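You operate a simulated robot arm through the tools that you are given. There is no shell and no other tool.

You run a simulated robot arm. Do the job below in one go: nothing can be reset, and whatever is moved stays where it is left.

## Task
Keep the shoe brush and the pad marked glass in the shoe box.
Fine: lay the lid on the mattress meanwhile, then fit it back over the rim.

The check looks at the end state, three seconds after you hand in, the way a careful person would. Anything else that was tipped, shoved, dropped, spilled or broken makes it a failure. A push-on lid holds only when it is set on centred and level and pressed home; a screw cap is set on level and turned clockwise until tight.

## Robot
A 6-joint arm with a two-finger gripper, fixed in place. Base frame: the origin is on the floor under the middle of its stand, x ahead of it, y to its left, z up. Readings come in mm, degrees, newtons and seconds.
It reaches about 1637 mm from its shoulder. Its first joint turns from -166.0 to 166.0 degrees. Payload 3.43 kg.
Tool frame: the origin (TCP) lies between the finger pads and is the grasp point; the fingertips stand 20 mm ahead of it; z points along the fingers, y is the line along which they close. The gripper opens to 190 mm; its body begins 248 mm behind the TCP.
Orientation is told as [roll, pitch, yaw] about the base's x, y, z axes, in that order, counted from this pose: with the fingers straight down and closing along the base's y, the tool's x points along the base's -x, its y along +y and its z along -z.

## Interface
- The arm moves only by the tool arm_command. Its argument "plan" is a list of rows, each a list of 6 numbers: the shift along the base's x, y, z in mm, then the turn, a rotation vector about the base's x, y, z in rad. In form: [[x, y, z, ax, ay, az], ...]. A call has 1 to 20 rows; each row shifts and turns the commanded pose from where the row before left it. "gripper" is the finger opening in mm, from 0 to 190, set as the call begins (left out, the last holds). Each row takes 0.2 s and may step no farther than 50 mm and 8.6 degrees from the row before; otherwise, or with a gripper value out of range, the whole call is refused. A pose out of reach is approached as far as the arm can. The call stops where the force on the tool passes 40 N (or 10 N more than at its start, if that is more) or the arm is blocked; 0.2 s more then pass. The fingers move at their own pace (about 45 mm/s each) and stop on an object; they squeeze with about 37 N. The grip force told is the motor's: it shows also when the fingers shut on nothing. Time passes only in rows, and 0.2 s behind the last, so rows that do not move let the fingers close. The reply holds the time, the measured pose of the TCP, the force on the tool along the base axes, the opening and the grip force, in the units named above and with some noise, with the torque about the TCP (base axes, N m) and any sound that the robot's microphone picked up.
- Cameras (640 x 400 px; columns grow to the right, rows downward): "scene" is fixed at [231.7, 650, 1093.2]; the picture's right is [-0.35, -0.94, 0.00], its down [-0.50, 0.19, -0.85] and it looks along [0.79, -0.30, -0.53] (base axes); focal length 356 px, centre (320, 200). "wrist" rides on the gripper at [70, -8, -288] in the tool frame; the picture's right is [0.12, 0.99, 0.00], its down [-0.96, 0.12, -0.25] and it looks along [-0.25, 0.03, 0.97] (tool axes); focal length 261 px, centre (320, 200). There is no depth. A picture from a camera that has moved, and an enlarged one, comes with that camera's place and axes in the base frame and with its lens. The place of the scene camera against the robot may be out by one fixed shift of up to 25 mm in any direction.
- grab_frame(camera): a new picture of that camera. It takes no simulated time.
- raise_lower(by): slides the trunk up (or, below 0, down) by that many mm; the arm rides with it, the base frame stays. It gives what a move gives, with no picture.
- inspect(camera, box): a new picture of the part [left, top, right, bottom] of that camera's present view, enlarged. It takes no simulated time.
- close_job(): hands the job in; it is judged then, once.

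Nothing tells you positions but the pictures and the camera data. Unless the task says otherwise, let go and move clear before handing in.

The tools are called after "Call:" as name(argument=value, ...) on one line, values as JSON. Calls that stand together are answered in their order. arm_command: Moves the arm, as the interface text tells. Its arguments: {"type":"object","properties":{"plan":{"type":"array","items":{"type":"array","items":{"type":"number"}}},"gripper":{"type":"number"}},"required":["plan"]} The other tools are called the same way: raise_lower (by) moves the trunk up or down; grab_frame (camera) takes a picture; inspect (camera, box) takes an enlarged picture of a part of a camera's view; close_job () hands the job in.

At the start:

```text
t: 0.0
tcp_pos: [581.8, 326.3, 867.6]
tool_rot: [0.0, 0.0, 0.0]
contact_force: [-0.1, 0.1, -0.3]
torque: [-0.02, 0.06, -0.04]
gripper_width: 190.0
gripper_force: 0.1
trunk travel left (down, up): [-125.0, 115.0]
```

scene: 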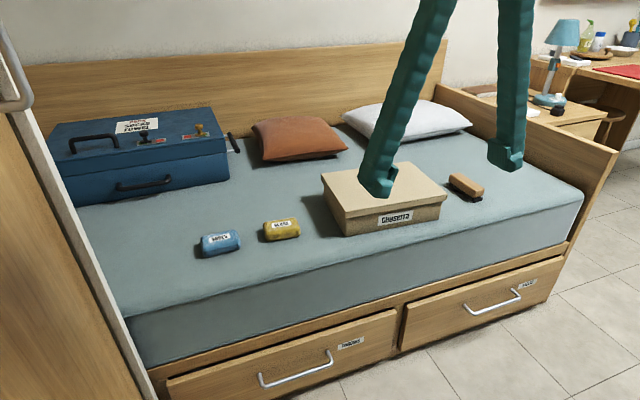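
wrist: 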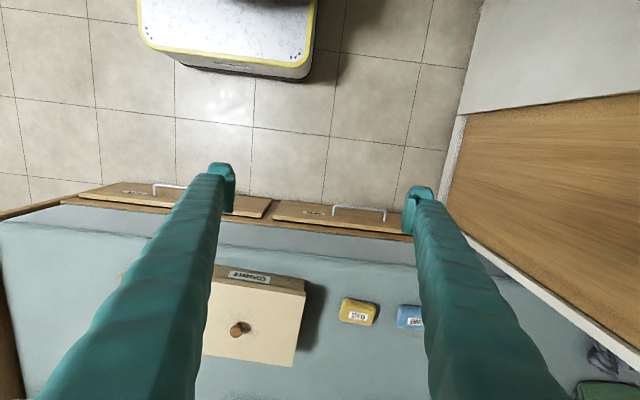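

I see a bed with a beige shoe box (lidded, with a wooden knob on top), a brush to its right, and yellow and blue pads to its left. I'll zoom in on labels and shapes before moving.

Call:
inspect(camera="scene", box=[180, 140, 340, 270])

Call:
inspect(camera="scene", box=[310, 130, 500, 250])

Call:
inspect(camera="wrist", box=[180, 240, 440, 400])

```text
3.08 times, centred on (260, 205) of scene
camera zoom: at [231.7, 650.0, 1093.2], right [-0.35, -0.94, 0.0], down [-0.5, 0.19, -0.85], along [0.79, -0.3, -0.53], focal length 1096 px, centre (505, 185)
```

zoom: 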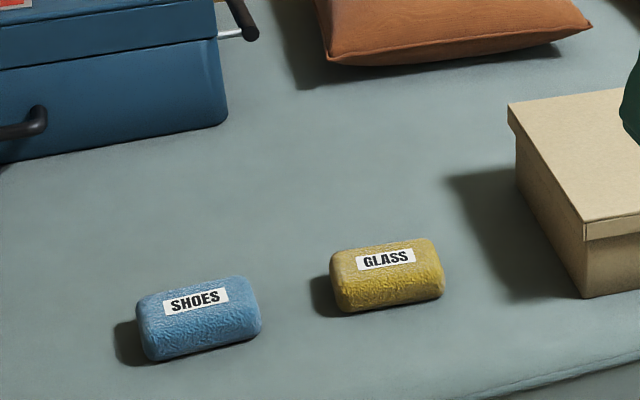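

```text
3.33 times, centred on (405, 190) of scene
camera zoom: at [231.7, 650.0, 1093.2], right [-0.35, -0.94, 0.0], down [-0.5, 0.19, -0.85], along [0.79, -0.3, -0.53], focal length 1188 px, centre (37, 233)
```

zoom: 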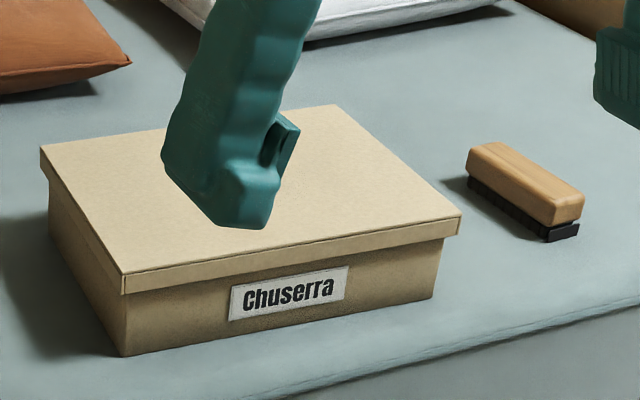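

```text
2.46 times, centred on (310, 320) of wrist
camera zoom: at [512.1, 318.2, 1155.4], right [-0.12, 0.99, 0.0], down [0.96, 0.12, 0.25], along [0.25, 0.03, -0.97], focal length 642 px, centre (345, -95)
```

zoom: 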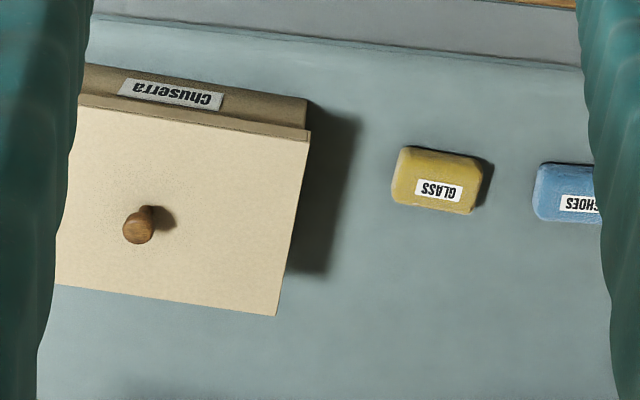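

The lid has a central wooden knob. The box is around x≈1050, y≈150; I'll bring the wrist camera above this area, high up, to triangulate positions.

Call:
arm_command(plan=[[30, -25, 5, 0, 0, 0], [35, -25, 5, 0, 0, 0], [35, -25, 5, 0, 0, 0], [35, -25, 5, 0, 0, 0], [35, -25, 5, 0, 0, 0], [30, -25, 5, 0, 0, 0], [0, 0, 0, 0, 0, 0]])

Call:
grab_frame(camera="wrist")

Call:
grab_frame(camera="scene")

```text
t: 1.6
tcp_pos: [782.2, 173.6, 898.3]
tool_rot: [0.0, 0.1, 0.1]
contact_force: [-0.5, 0.2, -0.4]
torque: [-0.04, 0.02, 0.0]
gripper_width: 190.2
gripper_force: 0.0
trunk travel left (down, up): [-125.0, 115.0]
```

```text
taken
camera wrist: at [712.7, 166.1, 1184.8], right [-0.12, 0.99, 0.0], down [0.96, 0.12, 0.25], along [0.25, 0.03, -0.97], focal length 261 px, centre (320, 200)
```

wrist: 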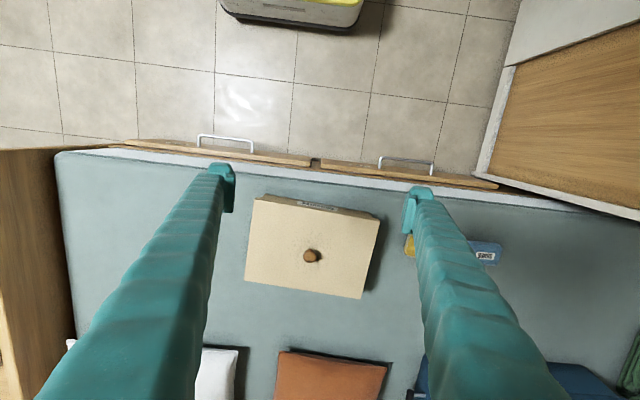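

```text
taken
```

scene: 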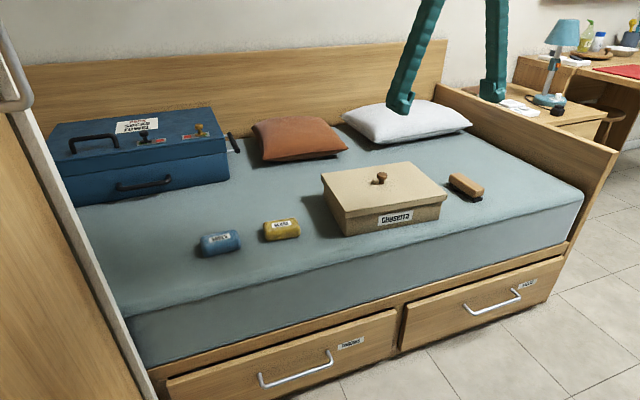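

The box with knob is now clear between the fingers. I'll zoom in for precise pixels and compare with the earlier view to triangulate.

Call:
inspect(camera="wrist", box=[230, 180, 400, 310])

Call:
inspect(camera="scene", box=[310, 140, 500, 250])

Call:
inspect(camera="wrist", box=[390, 210, 530, 290])

```text
3.08 times, centred on (315, 245) of wrist
camera zoom: at [712.7, 166.1, 1184.8], right [-0.12, 0.99, 0.0], down [0.96, 0.12, 0.25], along [0.25, 0.03, -0.97], focal length 802 px, centre (335, 62)
```

zoom: 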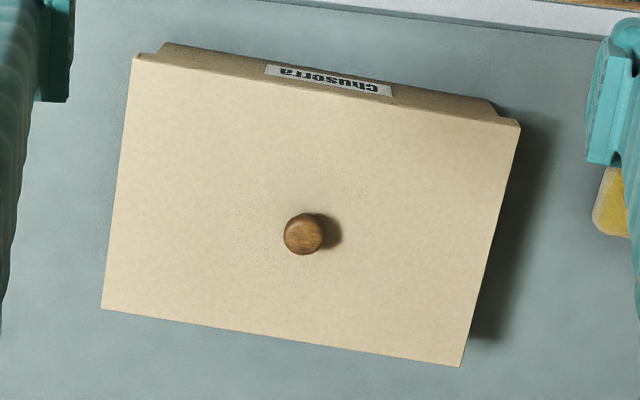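

```text
3.37 times, centred on (405, 195) of scene
camera zoom: at [231.7, 650.0, 1093.2], right [-0.35, -0.94, 0.0], down [-0.5, 0.19, -0.85], along [0.79, -0.3, -0.53], focal length 1200 px, centre (34, 217)
```

zoom: 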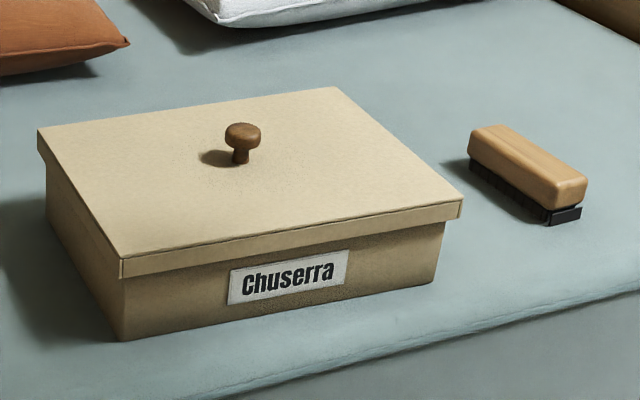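

```text
4.57 times, centred on (460, 250) of wrist
camera zoom: at [712.7, 166.1, 1184.8], right [-0.12, 0.99, 0.0], down [0.96, 0.12, 0.25], along [0.25, 0.03, -0.97], focal length 1192 px, centre (-320, -29)
```

zoom: 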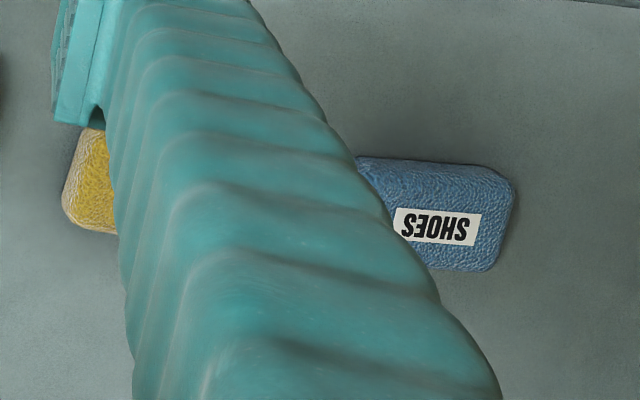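

Knob top triangulates to about (987,176,640), lid roughly 293×214 mm with yaw about −3.6°. I'll move over the box, lower, to refine.

Call:
arm_command(plan=[[40, 0, -20, 0, 0, 0], [40, 0, -20, 0, 0, 0], [40, 0, -20, 0, 0, 0], [40, 0, -20, 0, 0, 0], [40, 2, -20, 0, 0, 0], [0, 0, 0, 0, 0, 0]])

Call:
grab_frame(camera="wrist")

Call:
grab_frame(camera="scene")

```text
t: 3.0
tcp_pos: [983.5, 178.5, 798.7]
tool_rot: [0.0, 0.0, 0.0]
contact_force: [-0.3, 0.4, -0.9]
torque: [-0.02, 0.05, 0.0]
gripper_width: 190.0
gripper_force: 0.1
trunk travel left (down, up): [-125.0, 115.0]
```

```text
taken
camera wrist: at [913.8, 170.5, 1085.0], right [-0.12, 0.99, 0.0], down [0.96, 0.12, 0.25], along [0.25, 0.03, -0.97], focal length 261 px, centre (320, 200)
```

wrist: 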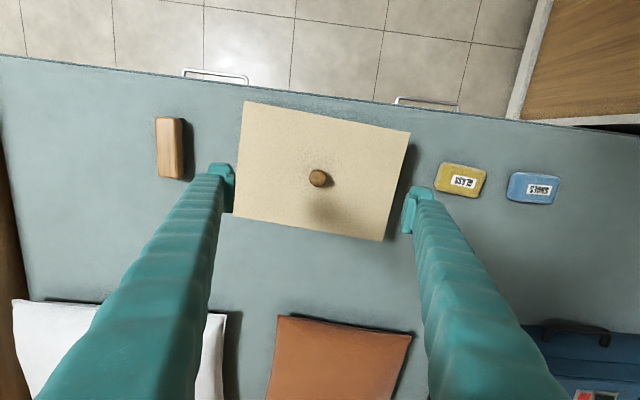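

```text
taken
```

scene: 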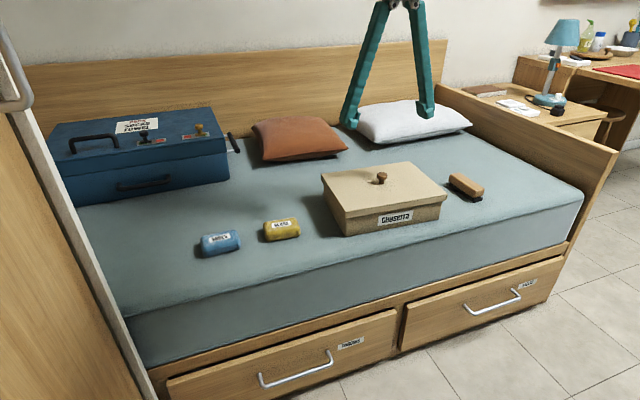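

All objects are visible from this pose. I'll zoom on each for precise measurement.

Call:
inspect(camera="wrist", box=[225, 90, 420, 250])

Call:
inspect(camera="wrist", box=[130, 100, 230, 195])

Call:
inspect(camera="wrist", box=[410, 140, 580, 230])

Call:
inspect(camera="wrist", box=[290, 150, 350, 210])

```text
2.50 times, centred on (322, 170) of wrist
camera zoom: at [913.8, 170.5, 1085.0], right [-0.12, 0.99, 0.0], down [0.96, 0.12, 0.25], along [0.25, 0.03, -0.97], focal length 652 px, centre (314, 275)
```

zoom: 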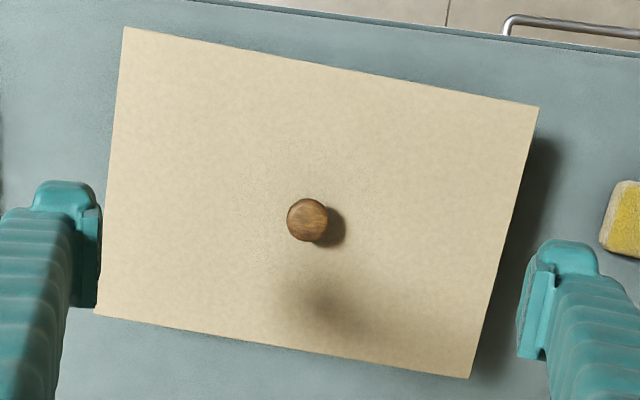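

```text
4.21 times, centred on (180, 148) of wrist
camera zoom: at [913.8, 170.5, 1085.0], right [-0.12, 0.99, 0.0], down [0.96, 0.12, 0.25], along [0.25, 0.03, -0.97], focal length 1098 px, centre (910, 421)
```

zoom: 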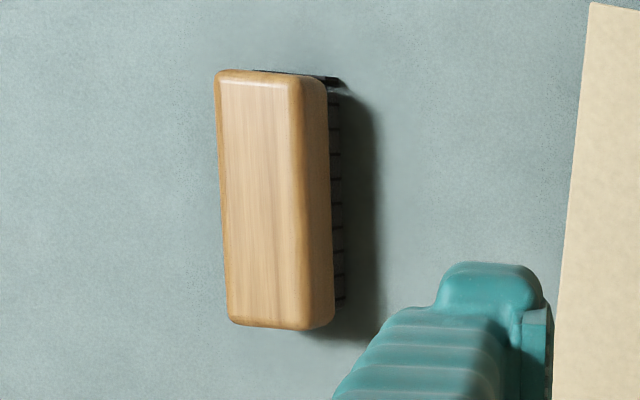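

```text
3.76 times, centred on (495, 185) of wrist
camera zoom: at [913.8, 170.5, 1085.0], right [-0.12, 0.99, 0.0], down [0.96, 0.12, 0.25], along [0.25, 0.03, -0.97], focal length 981 px, centre (-339, 256)
```

zoom: 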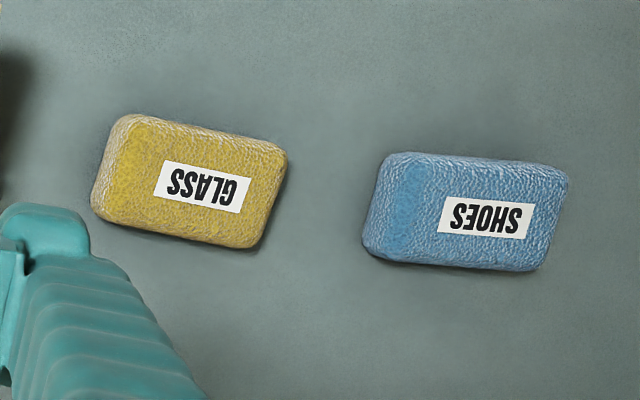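

```text
6.67 times, centred on (320, 180) of wrist
camera zoom: at [913.8, 170.5, 1085.0], right [-0.12, 0.99, 0.0], down [0.96, 0.12, 0.25], along [0.25, 0.03, -0.97], focal length 1738 px, centre (320, 333)
```

zoom: 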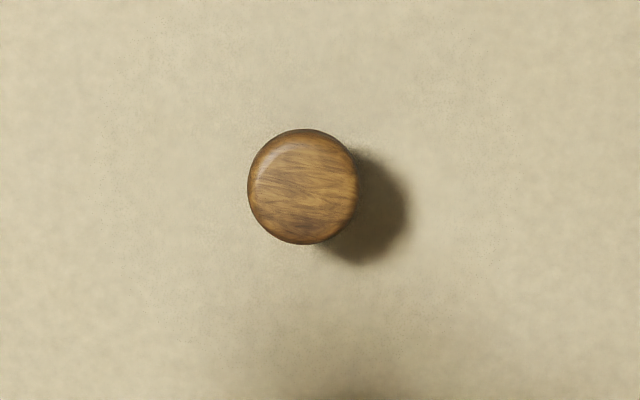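

Knob ≈(990.7,175.2) top z≈635, lid ≈296×213 mm yaw ≈ −3.2°; brush centre ≈(981,−131), glass pad ≈(975,479). I'll zoom into the knob's side profile and brush in the scene view.

Call:
inspect(camera="scene", box=[360, 160, 410, 195])

Call:
inspect(camera="scene", box=[435, 160, 500, 210])

Call:
inspect(camera="scene", box=[320, 190, 450, 250])

```text
11.43 times, centred on (385, 178) of scene
camera zoom: at [231.7, 650.0, 1093.2], right [-0.35, -0.94, 0.0], down [-0.5, 0.19, -0.85], along [0.79, -0.3, -0.53], focal length 4073 px, centre (-423, 457)
```

zoom: 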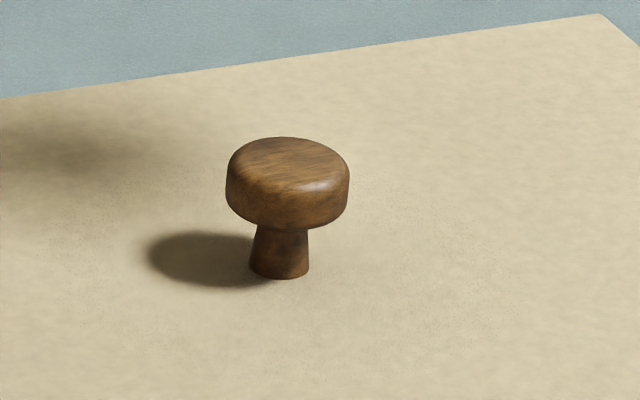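

```text
8.00 times, centred on (468, 185) of scene
camera zoom: at [231.7, 650.0, 1093.2], right [-0.35, -0.94, 0.0], down [-0.5, 0.19, -0.85], along [0.79, -0.3, -0.53], focal length 2851 px, centre (-860, 320)
```

zoom: 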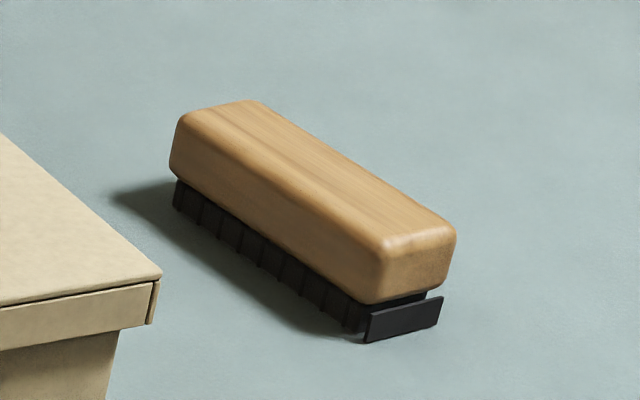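

```text
4.92 times, centred on (385, 220) of scene
camera zoom: at [231.7, 650.0, 1093.2], right [-0.35, -0.94, 0.0], down [-0.5, 0.19, -0.85], along [0.79, -0.3, -0.53], focal length 1754 px, centre (0, 102)
```

zoom: 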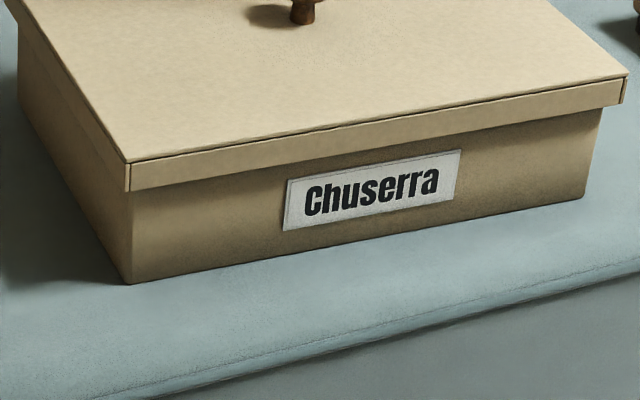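

The knob head is ~29 mm wide, ~14 mm thick on a short stem, total ~31 mm. I'll narrow the gripper and descend partway above the knob, then verify alignment.

Call:
arm_command(plan=[[7, -3, -30, 0, 0, 0], [0, 0, -30, 0, 0, 0], [0, 0, -30, 0, 0, 0], [0, 0, -20, 0, 0, 0], [0, 0, 0, 0, 0, 0], [0, 0, 0, 0, 0, 0]], gripper=80)

Call:
grab_frame(camera="wrist")

Call:
inspect(camera="scene", box=[310, 110, 460, 210])

```text
t: 4.4
tcp_pos: [989.8, 176.1, 688.4]
tool_rot: [0.0, 0.1, 0.0]
contact_force: [0.7, 0.7, -0.5]
torque: [-0.01, -0.01, 0.0]
gripper_width: 80.0
gripper_force: 0.0
trunk travel left (down, up): [-125.0, 115.0]
```

```text
taken
camera wrist: at [920.0, 168.3, 975.2], right [-0.12, 0.99, 0.0], down [0.96, 0.12, 0.25], along [0.25, 0.03, -0.97], focal length 261 px, centre (320, 200)
```

wrist: 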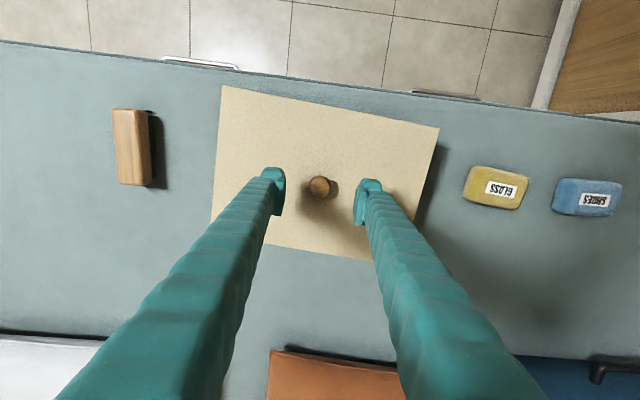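

```text
4.00 times, centred on (385, 160) of scene
camera zoom: at [231.7, 650.0, 1093.2], right [-0.35, -0.94, 0.0], down [-0.5, 0.19, -0.85], along [0.79, -0.3, -0.53], focal length 1426 px, centre (60, 360)
```

zoom: 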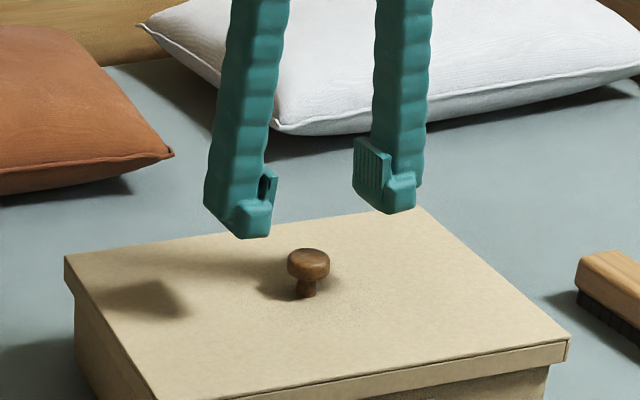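

The fingers straddle the knob properly. One more zoom to refine knob position before the final descent.

Call:
inspect(camera="wrist", box=[270, 150, 380, 220])

Call:
inspect(camera="wrist", box=[95, 95, 175, 200])

Call:
inspect(camera="wrist", box=[450, 150, 640, 230])

```text
5.71 times, centred on (325, 185) of wrist
camera zoom: at [920.0, 168.3, 975.2], right [-0.12, 0.99, 0.0], down [0.96, 0.12, 0.25], along [0.25, 0.03, -0.97], focal length 1489 px, centre (291, 286)
```

zoom: 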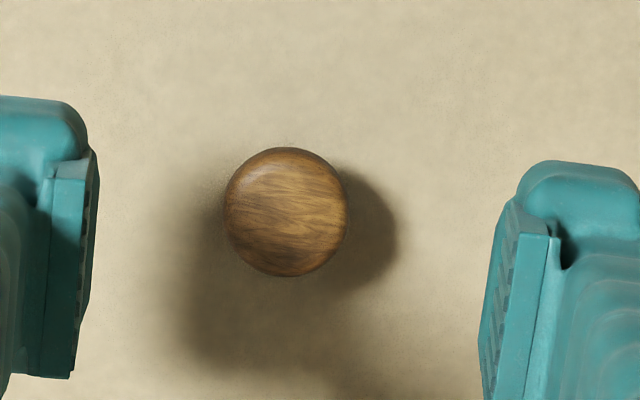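

```text
3.81 times, centred on (135, 148) of wrist
camera zoom: at [920.0, 168.3, 975.2], right [-0.12, 0.99, 0.0], down [0.96, 0.12, 0.25], along [0.25, 0.03, -0.97], focal length 993 px, centre (1025, 400)
```

zoom: 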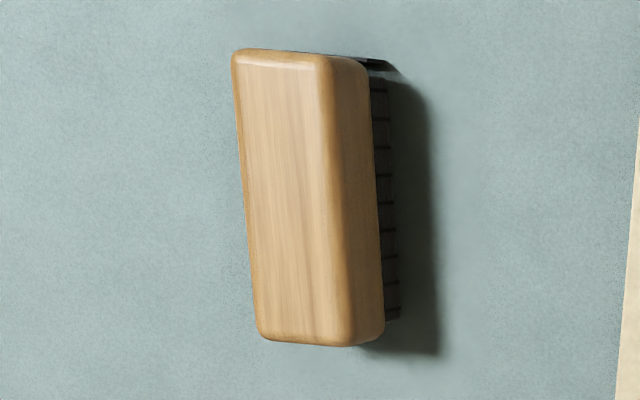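

```text
3.37 times, centred on (545, 190) of wrist
camera zoom: at [920.0, 168.3, 975.2], right [-0.12, 0.99, 0.0], down [0.96, 0.12, 0.25], along [0.25, 0.03, -0.97], focal length 878 px, centre (-438, 234)
```

zoom: 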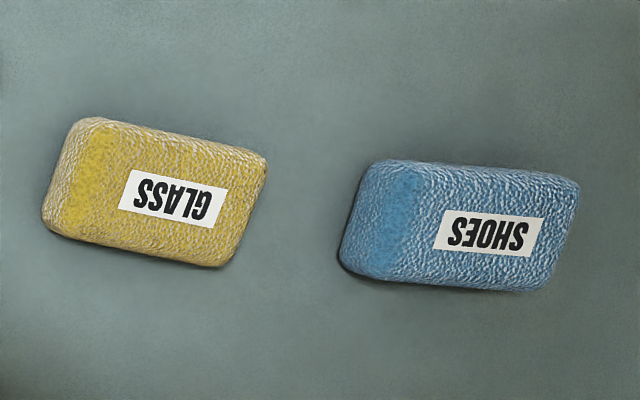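

Alignment is within 1 mm. I'll descend so the pads bracket the knob head (TCP z≈632).

Call:
arm_command(plan=[[0, 0, -25, 0, 0, 0], [0, 0, -18, 0, 0, 0], [0, 0, -8, 0, 0, 0], [0, 0, -5, 0, 0, 0], [0, 0, 0, 0, 0, 0]], gripper=80)

Call:
inspect(camera="scene", box=[330, 130, 430, 200])

Call:
inspect(camera="wrist", box=[260, 140, 390, 230])

```text
t: 5.6
tcp_pos: [989.0, 175.5, 632.2]
tool_rot: [0.0, 0.0, -0.1]
contact_force: [0.5, 0.4, -0.4]
torque: [0.0, -0.03, 0.0]
gripper_width: 80.0
gripper_force: 0.0
trunk travel left (down, up): [-125.0, 115.0]
```

```text
5.71 times, centred on (380, 165) of scene
camera zoom: at [231.7, 650.0, 1093.2], right [-0.35, -0.94, 0.0], down [-0.5, 0.19, -0.85], along [0.79, -0.3, -0.53], focal length 2036 px, centre (-23, 400)
```

zoom: 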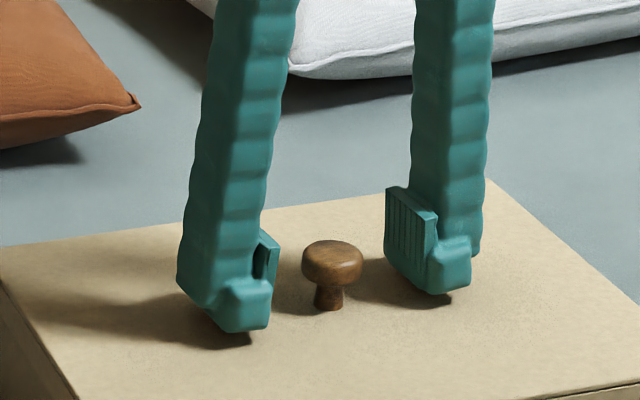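

```text
4.44 times, centred on (325, 185) of wrist
camera zoom: at [919.8, 167.9, 918.8], right [-0.12, 0.99, 0.0], down [0.96, 0.12, 0.25], along [0.25, 0.03, -0.97], focal length 1158 px, centre (298, 267)
```

zoom: 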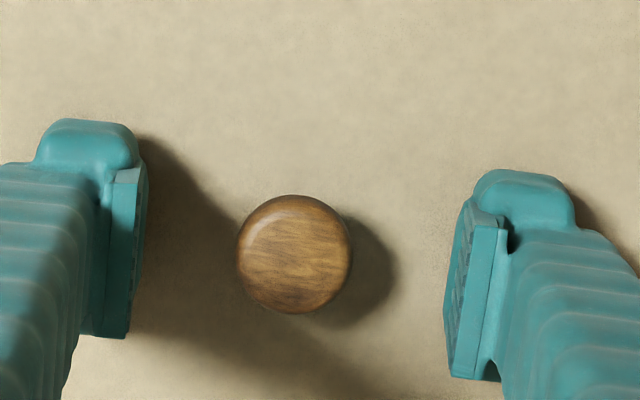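

The knob sits between the pads with tips just above the lid. Closing on the knob.

Call:
arm_command(plan=[[0, 0, 0, 0, 0, 0], [0, 0, 0, 0, 0, 0], [0, 0, 0, 0, 0, 0], [0, 0, 0, 0, 0, 0], [0, 0, 0, 0, 0, 0], [0, 0, 0, 0, 0, 0]], gripper=10)

Call:
inspect(camera="scene", box=[330, 130, 430, 200])

Call:
grab_frame(camera="wrist")

```text
t: 7.0
tcp_pos: [989.7, 176.8, 632.4]
tool_rot: [0.0, 0.0, 0.0]
contact_force: [0.6, 0.1, -1.4]
torque: [0.0, 0.01, -0.01]
gripper_width: 25.1
gripper_force: 37.3
trunk travel left (down, up): [-125.0, 115.0]
```

```text
5.71 times, centred on (380, 165) of scene
camera zoom: at [231.7, 650.0, 1093.2], right [-0.35, -0.94, 0.0], down [-0.5, 0.19, -0.85], along [0.79, -0.3, -0.53], focal length 2036 px, centre (-23, 400)
```

zoom: 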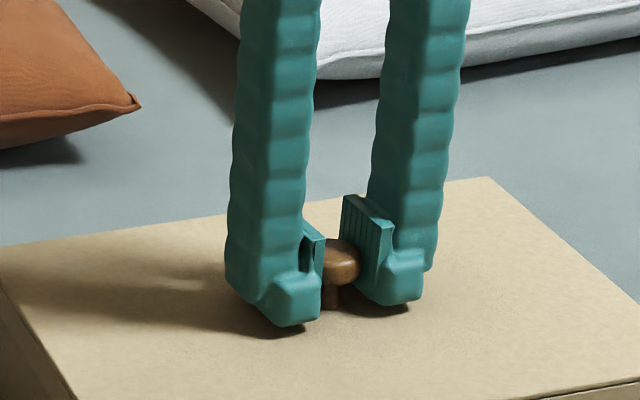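

```text
taken
camera wrist: at [919.8, 167.9, 919.0], right [-0.12, 0.99, 0.0], down [0.96, 0.12, 0.25], along [0.25, 0.03, -0.97], focal length 261 px, centre (320, 200)
```

wrist: 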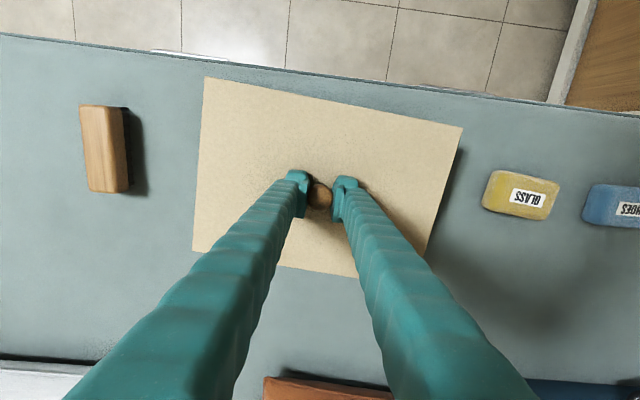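

The knob is gripped (37 N). Now I lift slowly straight up and check that only the lid comes.

Call:
arm_command(plan=[[0, 0, 3, 0, 0, 0], [0, 0, 3, 0, 0, 0], [0, 0, 4, 0, 0, 0], [0, 0, 5, 0, 0, 0], [0, 0, 0, 0, 0, 0]], gripper=10)

Call:
inspect(camera="scene", box=[310, 130, 470, 245])

```text
t: 8.2
tcp_pos: [989.1, 175.5, 647.9]
tool_rot: [0.0, 0.0, 0.0]
contact_force: [-0.2, 0.1, -0.5]
torque: [0.0, -0.04, 0.01]
gripper_width: 25.2
gripper_force: 36.8
trunk travel left (down, up): [-125.0, 115.0]
```

```text
3.48 times, centred on (390, 188) of scene
camera zoom: at [231.7, 650.0, 1093.2], right [-0.35, -0.94, 0.0], down [-0.5, 0.19, -0.85], along [0.79, -0.3, -0.53], focal length 1240 px, centre (76, 244)
```

zoom: 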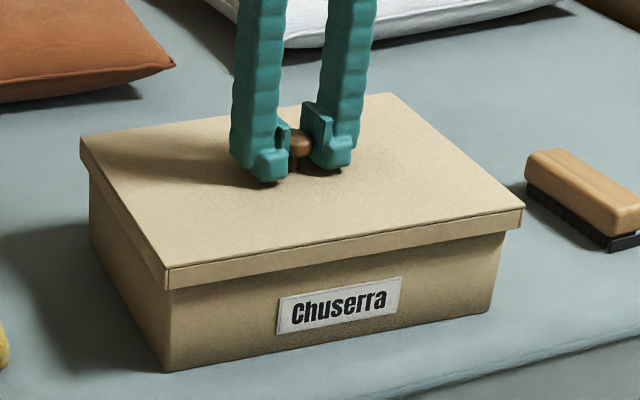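

The lid has risen ~15 mm while the box stayed put. Continue lifting clear.

Call:
arm_command(plan=[[0, 0, 8, 0, 0, 0], [0, 0, 10, 0, 0, 0], [0, 0, 15, 0, 0, 0], [0, 0, 25, 0, 0, 0], [0, 0, 25, 0, 0, 0], [0, 0, 0, 0, 0, 0]], gripper=10)

Call:
grab_frame(camera="scene")

Call:
grab_frame(camera="wrist")

```text
t: 9.6
tcp_pos: [988.2, 175.4, 730.0]
tool_rot: [0.0, -0.1, 0.0]
contact_force: [0.2, -0.2, -0.1]
torque: [0.0, -0.02, -0.03]
gripper_width: 25.4
gripper_force: 36.9
trunk travel left (down, up): [-125.0, 115.0]
```

```text
taken
```

scene: 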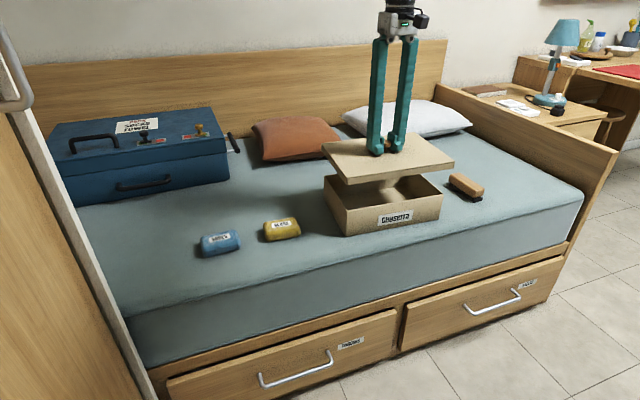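

```text
taken
camera wrist: at [918.6, 167.9, 1017.0], right [-0.12, 0.99, 0.0], down [0.96, 0.12, 0.25], along [0.25, 0.03, -0.97], focal length 261 px, centre (320, 200)
```

wrist: 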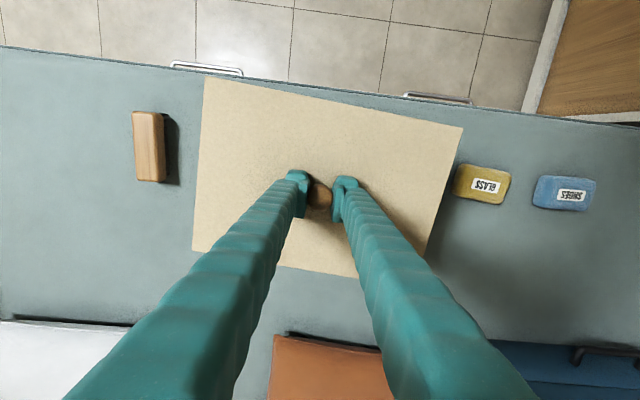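

The lid is off and hangs level. Before choosing where to lay it, I'll check the free space near the blue case and cushions.

Call:
inspect(camera="wrist", box=[440, 200, 640, 400])

Call:
inspect(camera="scene", box=[40, 90, 330, 270])

Call:
inspect(camera="scene", box=[310, 120, 490, 245])

```text
2.00 times, centred on (540, 300) of wrist
camera zoom: at [918.6, 167.9, 1017.0], right [-0.12, 0.99, 0.0], down [0.96, 0.12, 0.25], along [0.25, 0.03, -0.97], focal length 521 px, centre (-120, 0)
```

zoom: 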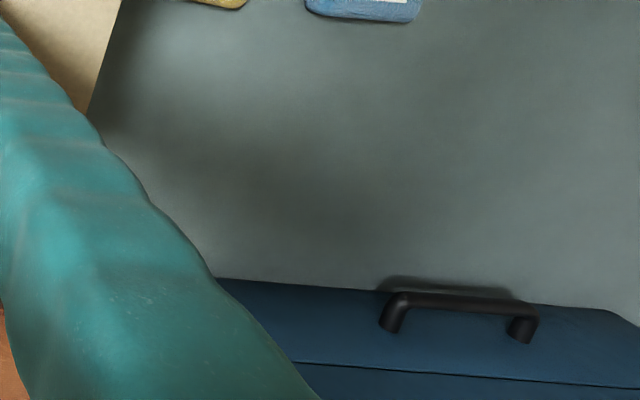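

```text
2.21 times, centred on (185, 180) of scene
camera zoom: at [231.7, 650.0, 1093.2], right [-0.35, -0.94, 0.0], down [-0.5, 0.19, -0.85], along [0.79, -0.3, -0.53], focal length 786 px, centre (618, 244)
```

zoom: 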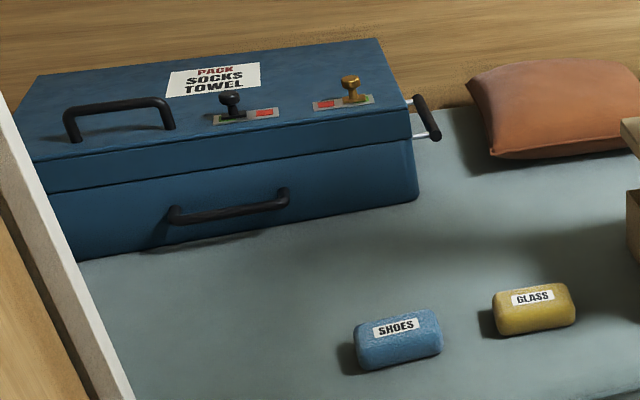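

```text
3.20 times, centred on (400, 182) of scene
camera zoom: at [231.7, 650.0, 1093.2], right [-0.35, -0.94, 0.0], down [-0.5, 0.19, -0.85], along [0.79, -0.3, -0.53], focal length 1140 px, centre (64, 256)
```

zoom: 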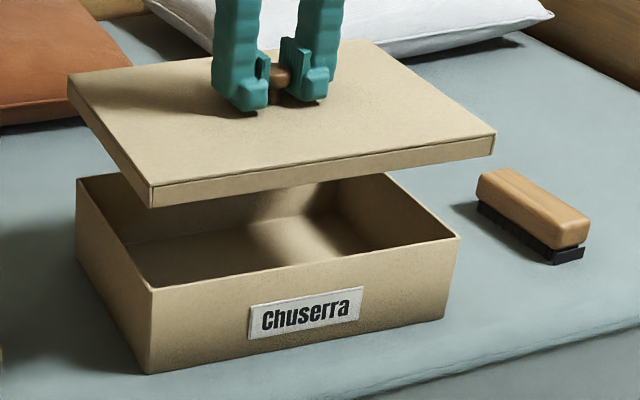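

The mattress patch around (1140, 500) is free (case front at x≈1320, pads end at x≈1003, cushion starts at x≈1400). I'll carry the lid there at the current height.

Call:
arm_command(plan=[[8, 15, 5, 0, 0, 0], [14, 30, 0, 0, 0, 0], [14, 30, 0, 0, 0, 0], [14, 30, 0, 0, 0, 0], [14, 30, 0, 0, 0, 0], [14, 30, 0, 0, 0, 0], [14, 30, 0, 0, 0, 0], [14, 30, 0, 0, 0, 0], [14, 30, 0, 0, 0, 0], [14, 30, 0, 0, 0, 0], [14, 30, 0, 0, 0, 0], [4, 10, 0, 0, 0, 0], [0, 0, 0, 0, 0, 0], [0, 0, 0, 0, 0, 0]], gripper=10)

Call:
grab_frame(camera="scene")

Call:
grab_frame(camera="wrist")

```text
t: 12.6
tcp_pos: [1118.1, 473.1, 729.0]
tool_rot: [0.0, 0.0, 0.1]
contact_force: [0.9, -1.2, -1.2]
torque: [0.01, 0.03, -0.03]
gripper_width: 25.6
gripper_force: 36.7
out of reach, approached as far as the arm can: row 11, 12
trunk travel left (down, up): [-125.0, 115.0]
```

```text
taken
```

scene: 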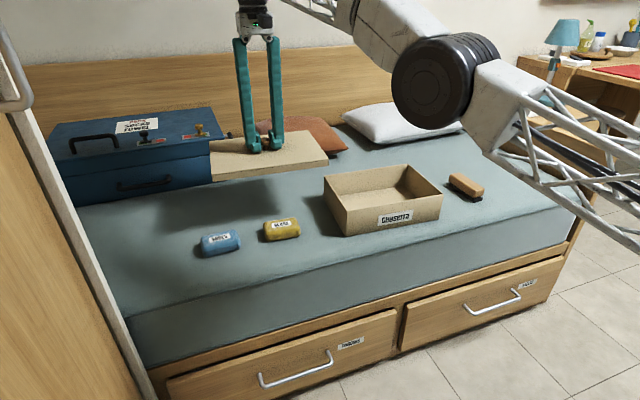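

```text
taken
camera wrist: at [1048.3, 465.1, 1015.7], right [-0.12, 0.99, 0.0], down [0.96, 0.12, 0.25], along [0.25, 0.03, -0.97], focal length 261 px, centre (320, 200)
```

wrist: 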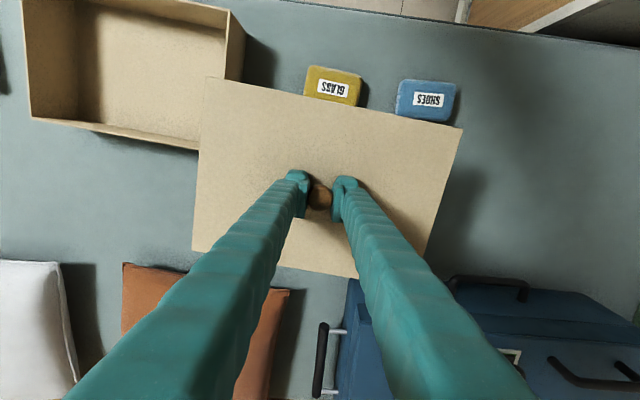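

The arm is at its reach limit here, and margins to the pads would be slim. A better spot is behind the brush, around (1175, −170): ~35 mm from brush, box and pillow well clear, and within reach. I'll carry the lid over there at height.

Call:
arm_command(plan=[[-10, -15, 0, 0, 0, 0], [0, -30, 0, 0, 0, 0], [0, -34, 0, 0, 0, 0], [0, -34, 0, 0, 0, 0], [0, -34, 0, 0, 0, 0], [0, -34, 0, 0, 0, 0], [0, -34, 0, 0, 0, 0], [0, -34, 0, 0, 0, 0], [0, -34, 0, 0, 0, 0], [0, -34, 0, 0, 0, 0], [0, -34, 0, 0, 0, 0], [0, -34, 0, 0, 0, 0], [0, -34, 0, 0, 0, 0], [0, -34, 0, 0, 0, 0], [0, -34, 0, 0, 0, 0], [0, -34, 0, 0, 0, 0], [0, -34, 0, 0, 0, 0], [0, -34, 0, 0, 0, 0], [0, -34, 0, 0, 0, 0], [0, -10, 0, 0, 0, 0]], gripper=10)

Call:
grab_frame(camera="wrist")

Call:
grab_frame(camera="scene")

```text
t: 16.8
tcp_pos: [1190.7, 119.2, 777.5]
tool_rot: [0.0, 0.3, 0.1]
contact_force: [0.3, -0.3, -0.4]
torque: [-0.03, -0.02, 0.0]
gripper_width: 25.2
gripper_force: 37.4
out of reach, approached as far as the arm can: row 1, 2, 3, 4, 5, 6, 7, 8, 9, 10, 11, 12, 13, 14, 15, 16, 17, 18, 19
trunk travel left (down, up): [-125.0, 115.0]
```

```text
taken
camera wrist: at [1122.1, 111.8, 1064.9], right [-0.12, 0.99, 0.0], down [0.96, 0.12, 0.24], along [0.24, 0.03, -0.97], focal length 261 px, centre (320, 200)
```

wrist: 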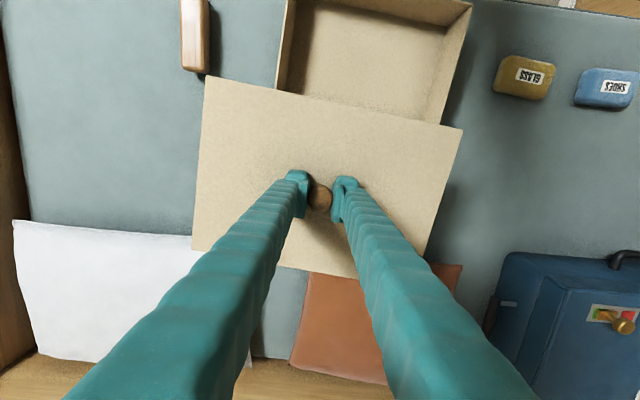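

```text
taken
```

scene: 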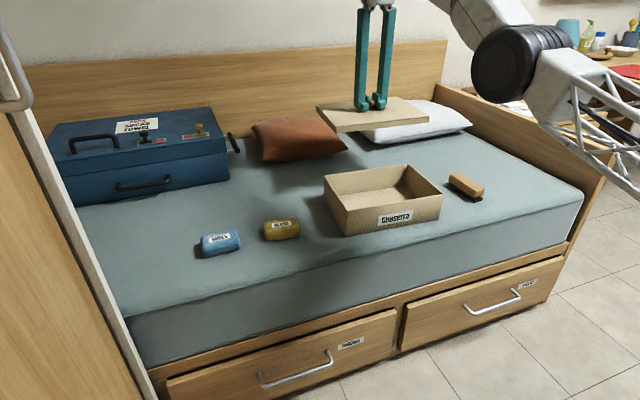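

The stretched-out arm drifted along its reach limit (now at about (1191,119,778)), lid still held level and clear of everything. I'll pull inward a bit to get away from the limit and check response.

Call:
arm_command(plan=[[-15, 0, -5, 0, 0, 0], [-15, 0, -10, 0, 0, 0], [-10, 0, -10, 0, 0, 0], [0, 0, 0, 0, 0, 0]], gripper=10)

```text
t: 17.8
tcp_pos: [1189.6, 118.3, 777.1]
tool_rot: [-0.1, 0.2, 0.1]
contact_force: [-0.6, -0.2, 0.3]
torque: [0.03, -0.01, 0.01]
gripper_width: 25.4
gripper_force: 37.3
out of reach, approached as far as the arm can: row 1, 2, 3
trunk travel left (down, up): [-125.0, 115.0]
```

The arm seems stuck near a stretched configuration. I'll probe with tiny moves in different directions to see what it responds to.

Call:
arm_command(plan=[[0, -10, 0, 0, 0, 0], [0, 0, 0, 0, 0, 0]], gripper=10)

Call:
grab_frame(camera="scene")

```text
t: 18.4
tcp_pos: [1191.5, 109.6, 777.7]
tool_rot: [0.0, 0.3, 0.1]
contact_force: [-0.2, 0.1, 0.3]
torque: [0.01, 0.0, 0.02]
gripper_width: 25.1
gripper_force: 36.8
trunk travel left (down, up): [-125.0, 115.0]
```

```text
taken
```

scene: 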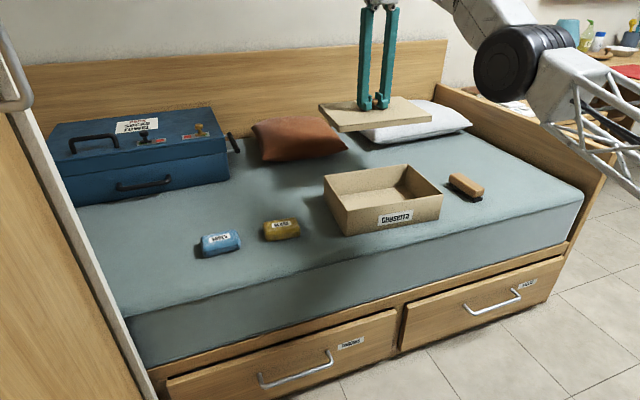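

A small tangential step worked, so the pose resets to what is achieved; inward moves likely need tiny steps near the straight-arm configuration. Trying 1 mm inward/downward steps.

Call:
arm_command(plan=[[-1, 0, 0, 0, 0, 0], [-1, 0, 0, 0, 0, 0], [-2, 0, 0, 0, 0, 0], [-2, 0, 0, 0, 0, 0], [-3, 0, 0, 0, 0, 0], [-3, 0, 0, 0, 0, 0], [-5, 0, 0, 0, 0, 0], [-5, 0, 0, 0, 0, 0], [0, 0, 0, 0, 0, 0]], gripper=10)

```text
t: 20.4
tcp_pos: [1190.9, 109.1, 779.9]
tool_rot: [0.0, 0.3, 0.0]
contact_force: [0.7, 0.1, -0.7]
torque: [-0.01, -0.01, -0.02]
gripper_width: 25.6
gripper_force: 37.4
out of reach, approached as far as the arm can: row 2, 4, 5, 7, 8
trunk travel left (down, up): [-125.0, 115.0]
```

The readings fit a fully straight arm (elbow singularity). A mostly downward command should bend the elbow naturally; the lid still has >100 mm clearance over everything, so I'll try 15 mm downward steps.

Call:
arm_command(plan=[[0, 0, -15, 0, 0, 0], [0, 0, -15, 0, 0, 0], [0, 0, -15, 0, 0, 0], [0, 0, -15, 0, 0, 0], [0, 0, 0, 0, 0, 0]], gripper=10)

```text
t: 21.6
tcp_pos: [1209.7, 110.3, 732.4]
tool_rot: [0.0, 0.3, -0.1]
contact_force: [-0.5, -1.1, -0.9]
torque: [0.0, 0.0, 0.02]
gripper_width: 25.4
gripper_force: 37.1
out of reach, approached as far as the arm can: row 1, 2, 3, 4
trunk travel left (down, up): [-125.0, 115.0]
```

It slid along the reach sphere. Now I'll combine inward with downward so the elbow bends the right way.

Call:
arm_command(plan=[[-10, 0, -10, 0, 0, 0], [-10, 0, -8, 0, 0, 0], [-10, 0, -6, 0, 0, 0], [-10, 0, -6, 0, 0, 0], [0, 0, 0, 0, 0, 0]], gripper=10)

```text
t: 22.8
tcp_pos: [1209.9, 112.0, 726.4]
tool_rot: [0.0, 0.3, 0.0]
contact_force: [-0.7, -0.7, -0.2]
torque: [-0.03, 0.01, 0.02]
gripper_width: 25.1
gripper_force: 36.9
out of reach, approached as far as the arm can: row 1, 2, 3, 4
trunk travel left (down, up): [-125.0, 115.0]
```

Still on the sphere. I'll try a large inward step, which gives the solver a stronger pull.

Call:
arm_command(plan=[[-46, -4, -15, 0, 0, 0], [-46, -4, -15, 0, 0, 0], [0, 0, 0, 0, 0, 0]], gripper=10)

```text
t: 23.6
tcp_pos: [1209.7, 112.3, 726.1]
tool_rot: [0.1, 0.3, 0.0]
contact_force: [-1.0, 0.4, -0.4]
torque: [-0.03, -0.02, 0.01]
gripper_width: 25.3
gripper_force: 36.9
out of reach, approached as far as the arm can: row 1, 2
trunk travel left (down, up): [-125.0, 115.0]
```

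The arm is singular (elbow straight). I'll first raise the trunk for clearance (this also gives more reach at mattress height), then use a tilt-and-tuck motion that bends the elbow.

Call:
raise_lower(by=80)

```text
t: 24.8
tcp_pos: [1209.2, 113.0, 805.5]
tool_rot: [0.0, 0.3, 0.0]
contact_force: [0.2, 0.5, -1.5]
torque: [-0.01, 0.01, 0.01]
gripper_width: 25.1
gripper_force: 37.1
trunk travel left (down, up): [-205.0, 35.0]
```

Now the tilt-and-tuck: 4 rows pitching the tool ~16° with matching inward/down shift (elbow+wrist motion only). The lid stays far above everything.

Call:
arm_command(plan=[[-20.8, -2.0, -12.8, -0.0066, 0.0702, 0], [-21.0, -2.0, -11.3, -0.0066, 0.0702, 0], [-21.1, -2.0, -9.4, -0.0066, 0.0702, 0], [-21.0, -2.0, -7.9, -0.0066, 0.0702, 0], [0, 0, 0, 0, 0, 0]], gripper=10)

```text
t: 26.0
tcp_pos: [1111.2, 102.9, 763.6]
tool_rot: [-1.6, 16.5, -0.2]
contact_force: [0.1, 0.6, -0.5]
torque: [-0.02, 0.06, 0.0]
gripper_width: 25.5
gripper_force: 37.1
out of reach, approached as far as the arm can: row 2
trunk travel left (down, up): [-205.0, 35.0]
```

The elbow is now bent (wrist ~14 mm inside the limit). Move further inward, still tilted, then level the tool.

Call:
arm_command(plan=[[-15, -2, 0, 0, 0, 0], [-15, -2, 0, 0, 0, 0], [-20, -2, 0, 0, 0, 0], [-20, -2, 0, 0, 0, 0], [0, 0, 0, 0, 0, 0]], gripper=10)

```text
t: 27.2
tcp_pos: [1043.0, 95.5, 764.3]
tool_rot: [-1.6, 16.3, -0.2]
contact_force: [0.5, 0.1, -0.1]
torque: [0.01, -0.06, 0.0]
gripper_width: 25.1
gripper_force: 36.8
trunk travel left (down, up): [-205.0, 35.0]
```

Free again. Now I level the tool back.

Call:
arm_command(plan=[[0, 0, 0, 0.0068, -0.0711, 0], [0, 0, 0, 0.0068, -0.0711, 0], [0, 0, 0, 0.0068, -0.0711, 0], [0, 0, 0, 0.0068, -0.0711, 0], [0, 0, 0, 0, 0, 0], [0, 0, 0, 0, 0, 0]], gripper=10)

Call:
grab_frame(camera="scene")

Call:
grab_frame(camera="wrist")

```text
t: 28.6
tcp_pos: [1043.3, 95.8, 765.7]
tool_rot: [-0.1, 0.0, 0.0]
contact_force: [0.6, -0.9, -0.4]
torque: [0.0, 0.02, 0.0]
gripper_width: 25.5
gripper_force: 36.9
trunk travel left (down, up): [-205.0, 35.0]
```

```text
taken
```

scene: 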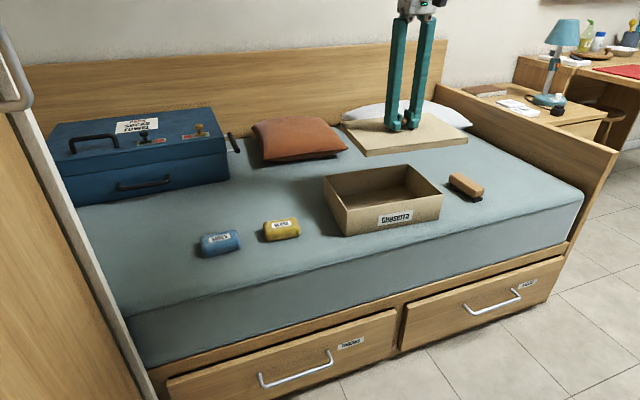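

```text
taken
camera wrist: at [973.4, 87.4, 1052.0], right [-0.12, 0.99, 0.0], down [0.96, 0.12, 0.25], along [0.24, 0.03, -0.97], focal length 261 px, centre (320, 200)
```

wrist: 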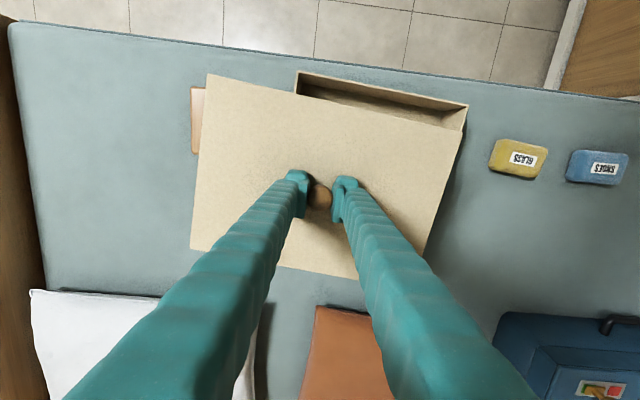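

Level again with the lid still squarely held. Now carry it to above (1175, −170), which is inside reach with the raised trunk.

Call:
arm_command(plan=[[0, -15, 0, 0, 0, 0], [5, -30, 0, 0, 0, 0], [10, -30, 0, 0, 0, 0], [15, -30, 0, 0, 0, 0], [15, -30, 0, 0, 0, 0], [15, -30, -5, 0, 0, 0], [15, -30, -10, 0, 0, 0], [15, -30, -10, 0, 0, 0], [15, -25, -10, 0, 0, 0], [15, -16, -10, 0, 0, 0], [12, 0, -10, 0, 0, 0], [0, 0, 0, 0, 0, 0], [0, 0, 0, 0, 0, 0]], gripper=10)

Call:
grab_frame(camera="scene")

Call:
grab_frame(camera="wrist")

```text
t: 31.4
tcp_pos: [1175.4, -171.8, 710.0]
tool_rot: [0.0, 0.1, 0.0]
contact_force: [-1.6, -0.5, -0.6]
torque: [-0.04, 0.02, 0.0]
gripper_width: 25.6
gripper_force: 37.0
trunk travel left (down, up): [-205.0, 35.0]
```

```text
taken
```

scene: 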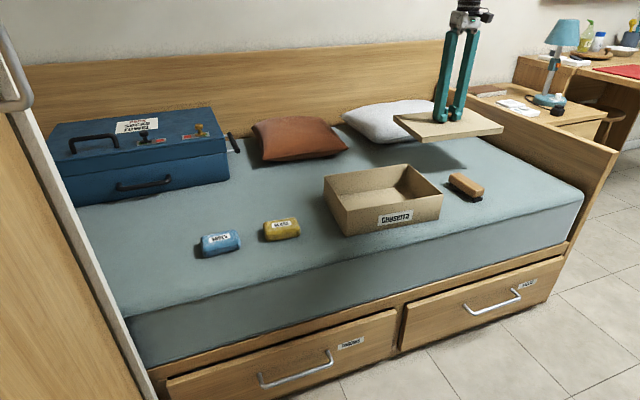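

```text
taken
camera wrist: at [1105.7, -179.1, 997.7], right [-0.12, 0.99, 0.0], down [0.96, 0.12, 0.25], along [0.24, 0.03, -0.97], focal length 261 px, centre (320, 200)
```

wrist: 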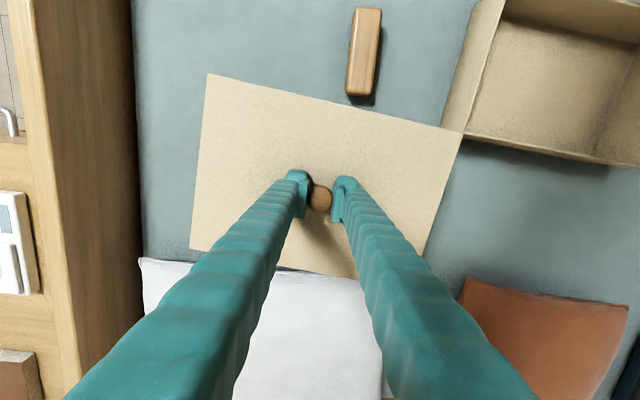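

The spot below is clear (brush end x≈1044, pillow edge x≈1380, box corner >35 mm away). Descending toward the mattress, then touching down gently.

Call:
arm_command(plan=[[5, 0, -20, 0, 0, 0], [5, 0, -30, 0, 0, 0], [0, 0, -30, 0, 0, 0], [0, 0, -20, 0, 0, 0], [0, 0, -10, 0, 0, 0], [0, 0, 0, 0, 0, 0]], gripper=10)

Call:
inspect(camera="scene", box=[360, 70, 560, 220])

```text
t: 32.8
tcp_pos: [1184.4, -170.6, 600.0]
tool_rot: [0.0, 0.0, 0.0]
contact_force: [0.7, -0.5, -0.1]
torque: [0.0, -0.01, -0.02]
gripper_width: 25.6
gripper_force: 37.2
trunk travel left (down, up): [-205.0, 35.0]
```

```text
2.67 times, centred on (460, 145) of scene
camera zoom: at [231.7, 650.0, 1093.2], right [-0.35, -0.94, 0.0], down [-0.5, 0.19, -0.85], along [0.79, -0.3, -0.53], focal length 950 px, centre (-53, 347)
```

zoom: 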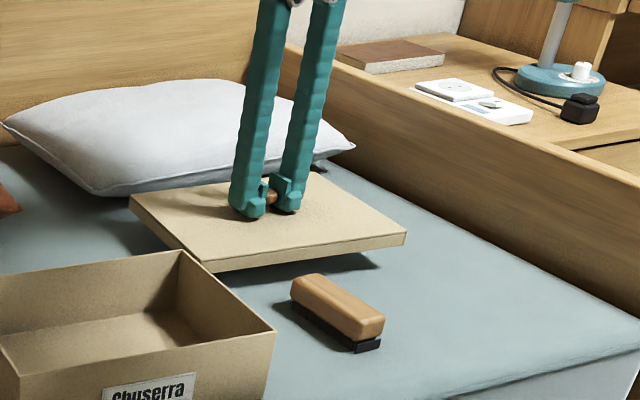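

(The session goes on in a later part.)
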